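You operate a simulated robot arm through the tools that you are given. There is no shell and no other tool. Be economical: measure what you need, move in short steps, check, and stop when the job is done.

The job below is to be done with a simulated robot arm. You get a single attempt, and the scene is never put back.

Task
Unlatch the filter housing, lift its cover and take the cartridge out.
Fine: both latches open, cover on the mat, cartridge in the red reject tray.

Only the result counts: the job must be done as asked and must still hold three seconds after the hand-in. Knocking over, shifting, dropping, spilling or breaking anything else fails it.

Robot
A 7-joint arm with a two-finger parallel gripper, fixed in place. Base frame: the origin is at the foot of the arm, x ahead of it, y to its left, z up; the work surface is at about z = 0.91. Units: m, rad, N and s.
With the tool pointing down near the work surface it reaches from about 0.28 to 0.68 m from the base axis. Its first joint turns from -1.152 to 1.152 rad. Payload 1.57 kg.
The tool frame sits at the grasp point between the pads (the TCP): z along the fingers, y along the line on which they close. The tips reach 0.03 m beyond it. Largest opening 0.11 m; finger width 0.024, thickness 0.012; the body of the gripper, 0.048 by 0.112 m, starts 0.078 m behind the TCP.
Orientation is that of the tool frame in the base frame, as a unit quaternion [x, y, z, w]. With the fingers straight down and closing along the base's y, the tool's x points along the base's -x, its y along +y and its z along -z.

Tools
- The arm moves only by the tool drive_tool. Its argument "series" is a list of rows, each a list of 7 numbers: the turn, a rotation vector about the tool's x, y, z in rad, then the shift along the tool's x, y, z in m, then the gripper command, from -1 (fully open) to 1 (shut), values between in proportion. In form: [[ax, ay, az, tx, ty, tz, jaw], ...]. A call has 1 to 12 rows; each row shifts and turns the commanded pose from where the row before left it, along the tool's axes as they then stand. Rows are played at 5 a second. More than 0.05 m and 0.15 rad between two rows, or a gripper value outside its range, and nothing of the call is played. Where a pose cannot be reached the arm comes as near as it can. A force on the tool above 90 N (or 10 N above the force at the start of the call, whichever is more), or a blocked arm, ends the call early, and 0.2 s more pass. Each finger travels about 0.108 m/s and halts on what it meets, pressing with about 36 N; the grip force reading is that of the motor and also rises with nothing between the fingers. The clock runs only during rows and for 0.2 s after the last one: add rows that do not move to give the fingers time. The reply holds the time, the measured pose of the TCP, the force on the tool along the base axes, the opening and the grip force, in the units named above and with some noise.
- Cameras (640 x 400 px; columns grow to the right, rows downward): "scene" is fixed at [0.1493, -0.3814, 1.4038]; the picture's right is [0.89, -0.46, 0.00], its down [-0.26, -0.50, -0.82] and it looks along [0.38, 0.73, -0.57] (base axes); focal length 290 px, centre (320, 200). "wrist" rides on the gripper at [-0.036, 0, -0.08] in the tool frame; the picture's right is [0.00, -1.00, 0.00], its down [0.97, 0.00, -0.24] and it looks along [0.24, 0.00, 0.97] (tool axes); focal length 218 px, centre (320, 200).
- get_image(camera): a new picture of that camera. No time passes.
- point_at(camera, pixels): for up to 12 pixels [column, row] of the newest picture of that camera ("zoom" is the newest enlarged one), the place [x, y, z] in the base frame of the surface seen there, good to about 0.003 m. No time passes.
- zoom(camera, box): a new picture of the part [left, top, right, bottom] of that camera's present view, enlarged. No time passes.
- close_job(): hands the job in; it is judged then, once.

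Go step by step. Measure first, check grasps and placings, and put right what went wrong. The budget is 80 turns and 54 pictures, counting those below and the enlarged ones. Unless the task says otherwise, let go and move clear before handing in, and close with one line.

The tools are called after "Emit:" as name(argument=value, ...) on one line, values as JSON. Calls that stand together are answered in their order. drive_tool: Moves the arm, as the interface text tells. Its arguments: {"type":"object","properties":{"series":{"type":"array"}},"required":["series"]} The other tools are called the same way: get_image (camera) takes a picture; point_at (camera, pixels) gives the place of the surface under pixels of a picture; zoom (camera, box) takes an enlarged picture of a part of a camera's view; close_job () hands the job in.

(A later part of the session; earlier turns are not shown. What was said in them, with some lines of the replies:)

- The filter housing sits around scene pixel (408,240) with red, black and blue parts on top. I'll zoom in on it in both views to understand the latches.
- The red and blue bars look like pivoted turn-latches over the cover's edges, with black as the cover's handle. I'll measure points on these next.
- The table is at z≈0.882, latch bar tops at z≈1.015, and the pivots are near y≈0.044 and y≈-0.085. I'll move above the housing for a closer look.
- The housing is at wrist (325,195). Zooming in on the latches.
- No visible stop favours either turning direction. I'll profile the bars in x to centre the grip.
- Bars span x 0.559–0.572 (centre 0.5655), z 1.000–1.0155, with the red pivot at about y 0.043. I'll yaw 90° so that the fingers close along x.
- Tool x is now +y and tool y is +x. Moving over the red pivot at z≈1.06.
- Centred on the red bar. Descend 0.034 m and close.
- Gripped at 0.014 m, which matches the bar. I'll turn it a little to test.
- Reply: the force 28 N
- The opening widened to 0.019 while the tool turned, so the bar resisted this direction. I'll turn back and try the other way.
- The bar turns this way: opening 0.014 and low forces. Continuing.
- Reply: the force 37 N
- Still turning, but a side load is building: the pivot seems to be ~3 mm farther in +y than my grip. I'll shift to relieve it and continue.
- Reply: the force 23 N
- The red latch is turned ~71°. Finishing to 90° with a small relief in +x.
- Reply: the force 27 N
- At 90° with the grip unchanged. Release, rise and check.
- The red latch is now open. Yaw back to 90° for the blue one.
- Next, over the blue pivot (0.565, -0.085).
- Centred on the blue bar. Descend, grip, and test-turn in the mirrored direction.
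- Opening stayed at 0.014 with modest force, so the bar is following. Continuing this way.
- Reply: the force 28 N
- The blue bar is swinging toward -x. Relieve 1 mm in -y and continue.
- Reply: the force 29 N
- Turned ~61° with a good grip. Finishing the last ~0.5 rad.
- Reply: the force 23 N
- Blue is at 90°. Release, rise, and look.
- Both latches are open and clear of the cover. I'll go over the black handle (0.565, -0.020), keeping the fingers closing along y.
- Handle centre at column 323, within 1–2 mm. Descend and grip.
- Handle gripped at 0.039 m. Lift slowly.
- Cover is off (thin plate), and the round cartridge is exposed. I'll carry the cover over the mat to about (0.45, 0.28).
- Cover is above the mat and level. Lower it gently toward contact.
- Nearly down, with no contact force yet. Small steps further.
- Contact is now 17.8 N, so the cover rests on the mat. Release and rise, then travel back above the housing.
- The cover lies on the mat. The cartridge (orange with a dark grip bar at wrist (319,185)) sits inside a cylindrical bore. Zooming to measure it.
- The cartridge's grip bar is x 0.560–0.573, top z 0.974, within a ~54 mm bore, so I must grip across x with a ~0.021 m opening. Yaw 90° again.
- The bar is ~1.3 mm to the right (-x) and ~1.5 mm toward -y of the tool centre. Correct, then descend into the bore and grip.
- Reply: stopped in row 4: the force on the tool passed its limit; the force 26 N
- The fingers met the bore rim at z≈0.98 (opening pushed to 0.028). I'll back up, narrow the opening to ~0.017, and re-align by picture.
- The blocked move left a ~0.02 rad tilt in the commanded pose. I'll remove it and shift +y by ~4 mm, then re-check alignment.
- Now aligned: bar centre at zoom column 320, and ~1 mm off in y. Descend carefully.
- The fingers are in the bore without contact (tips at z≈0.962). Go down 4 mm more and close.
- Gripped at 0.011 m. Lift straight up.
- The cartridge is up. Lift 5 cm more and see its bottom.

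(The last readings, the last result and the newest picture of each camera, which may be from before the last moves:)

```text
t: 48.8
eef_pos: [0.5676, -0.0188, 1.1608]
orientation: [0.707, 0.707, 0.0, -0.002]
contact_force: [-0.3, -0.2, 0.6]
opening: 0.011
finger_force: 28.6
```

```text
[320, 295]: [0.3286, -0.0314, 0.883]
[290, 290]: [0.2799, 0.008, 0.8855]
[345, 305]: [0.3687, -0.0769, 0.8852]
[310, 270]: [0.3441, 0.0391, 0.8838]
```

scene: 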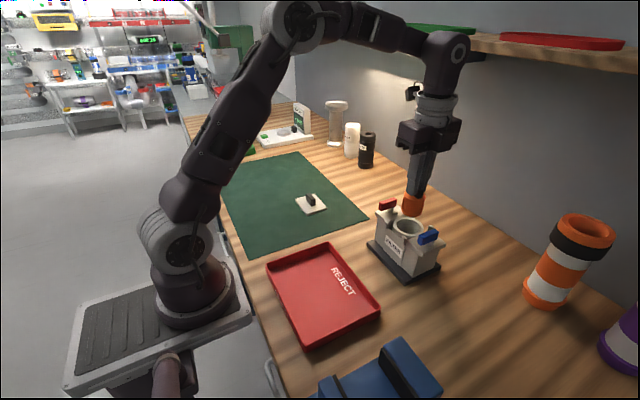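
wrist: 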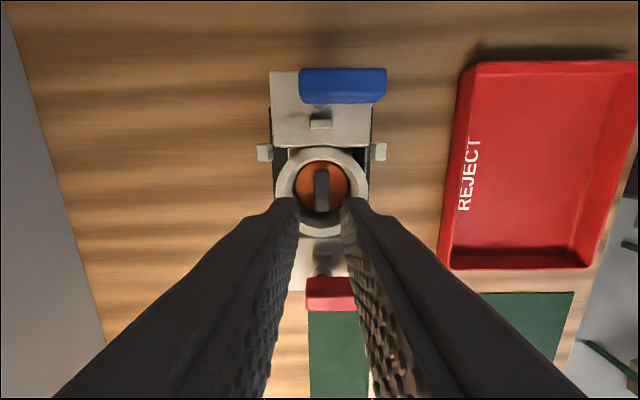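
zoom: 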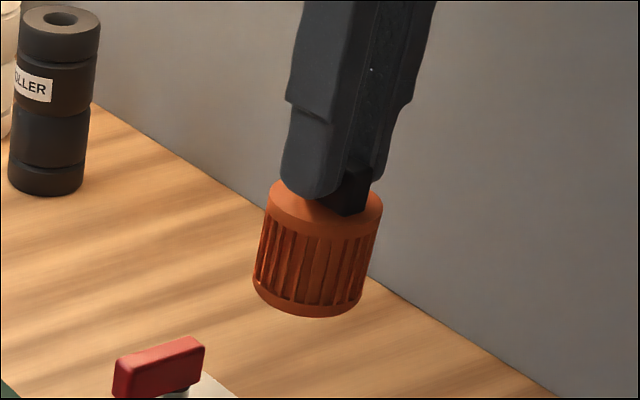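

Cartridge is ~44 mm wide and ~40 mm long; its bottom is ~0.075 below the TCP, and the tray floor is z≈0.885. Carry it to (0.335, -0.02) and lower.

Emit:
drive_tool(series=[[0, 0, 0, 0, -0.046, 0, 1], [0, 0, 0, 0, -0.046, 0, 1], [0, 0, 0, 0, -0.046, 0, 1], [0, 0, 0, 0, -0.046, 0, 1], [0, 0, 0, 0, -0.046, 0, 1], [0, 0, 0, 0, 0, 0.044, 1], [0, 0, 0, 0, 0, 0.044, 1], [0, 0, 0, 0, 0, 0.044, 1], [0, 0, 0, 0, 0, 0.038, 1], [0, 0, 0, 0, 0, 0, 1]])

Emit:
zoom(camera="scene", box=[250, 240, 410, 340])

```text
t: 51.0
eef_pos: [0.3329, -0.0175, 0.9913]
orientation: [0.707, 0.707, 0.0, -0.001]
contact_force: [-0.2, -0.4, -0.7]
opening: 0.011
finger_force: 28.6
```

```text
4.00 times, centred on (330, 290) of scene
```

zoom: 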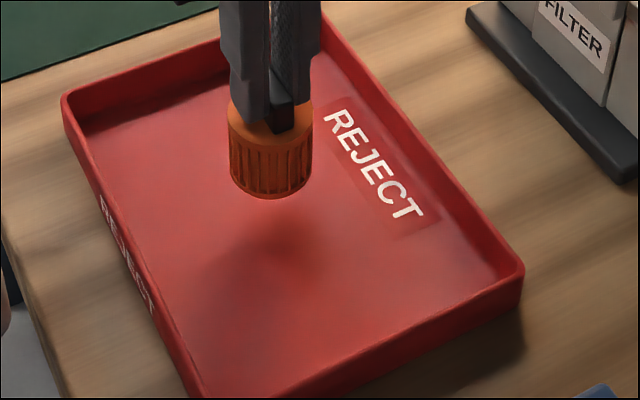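

The cartridge hangs over the tray well inside the walls. Lower in small steps.

Emit:
drive_tool(series=[[0, 0, 0, 0, 0, 0.012, 1], [0, 0, 0, 0, 0, 0.006, 1], [0, 0, 0, 0, 0, 0.003, 1], [0, 0, 0, 0, 0, 0.003, 1], [0, 0, 0, 0, 0, 0, 1]])

Emit:
zoom(camera="scene", box=[270, 240, 366, 300])

```text
t: 52.2
eef_pos: [0.3355, -0.0192, 0.9657]
orientation: [0.707, 0.707, 0.0, -0.001]
contact_force: [-0.7, 0.0, -0.5]
opening: 0.0109
finger_force: 28.7
```

```text
6.67 times, centred on (318, 270) of scene
```

zoom: 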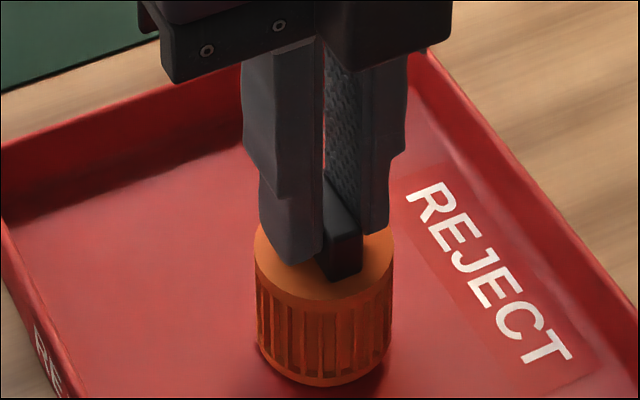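

Very near the floor. Continue in 2 mm steps.

Emit:
drive_tool(series=[[0, 0, 0, 0, 0, 0.002, 1], [0, 0, 0, 0, 0, 0.002, 1], [0, 0, 0, 0, 0, 0, 1]])

```text
t: 53.0
eef_pos: [0.3356, -0.0184, 0.9629]
orientation: [0.707, 0.707, 0.0, -0.002]
contact_force: [-5.1, -0.8, 25.5]
opening: 0.011
finger_force: 28.3
```

Contact of 25 N: it's standing on the tray floor. Ease up 1.5 mm, open a little, and withdraw.

Emit:
drive_tool(series=[[0, 0, 0, 0, 0, -0.0015, 1], [0, 0, 0, 0, 0, 0, 0.7], [0, 0, 0, 0, 0, 0, 0.5], [0, 0, 0, 0, 0, -0.02, 0.5], [0, 0, 0, 0, 0, -0.045, 0.5], [0, 0, 0, 0, 0, -0.045, 0.5], [0, 0, 0, 0, 0, -0.045, 0.5], [0, 0, 0, 0, 0, -0.045, 0.5], [0, 0, 0, 0, 0, 0, 0.5]])

Emit:
get_image(camera="scene")

Emit:
get_image(camera="wrist")

Emit:
zoom(camera="scene", box=[260, 180, 460, 305])

```text
t: 55.0
eef_pos: [0.3374, -0.0212, 1.1654]
orientation: [0.707, 0.707, 0.0, -0.001]
contact_force: [0.0, -0.3, 0.5]
opening: 0.0276
finger_force: 0.1
```

```text
15 pictures are left
```

scene: 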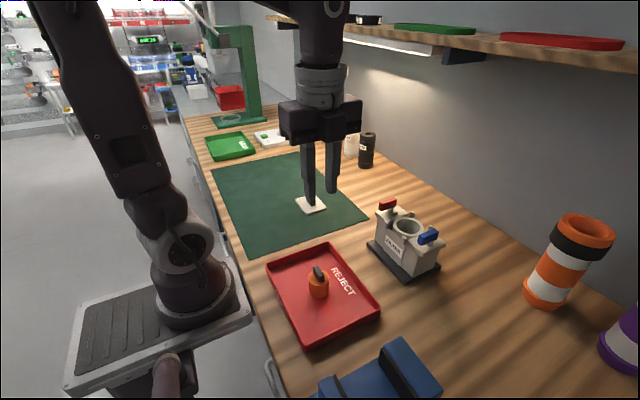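

```text
14 pictures are left
```

wrist: 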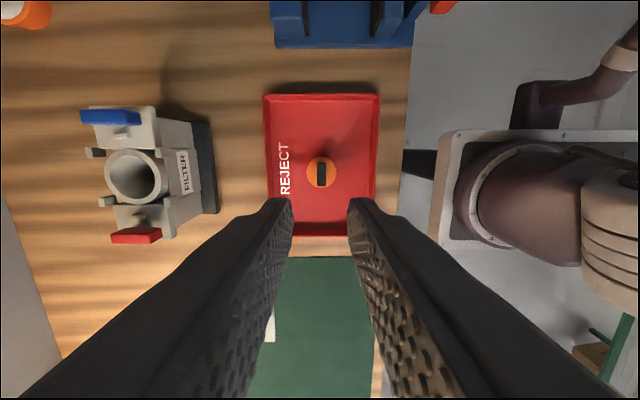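

```text
3.20 times, centred on (360, 242) of scene
```

zoom: 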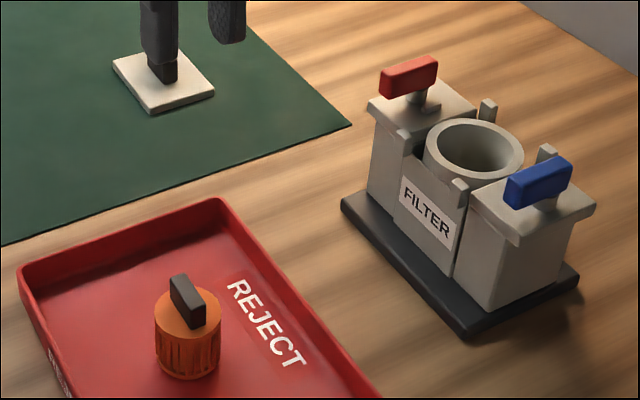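

The cartridge stands in the reject tray (scene (318,285)), the cover lies on the mat (310,204), both latches are turned open, and the arm is clear. Handing in.

Emit:
close_job()

```text
The job is handed in.
```

I opened both latches, placed the cover on the mat, and stood the cartridge in the red reject tray. The final pictures before hand-in showed all three in place with the arm clear.
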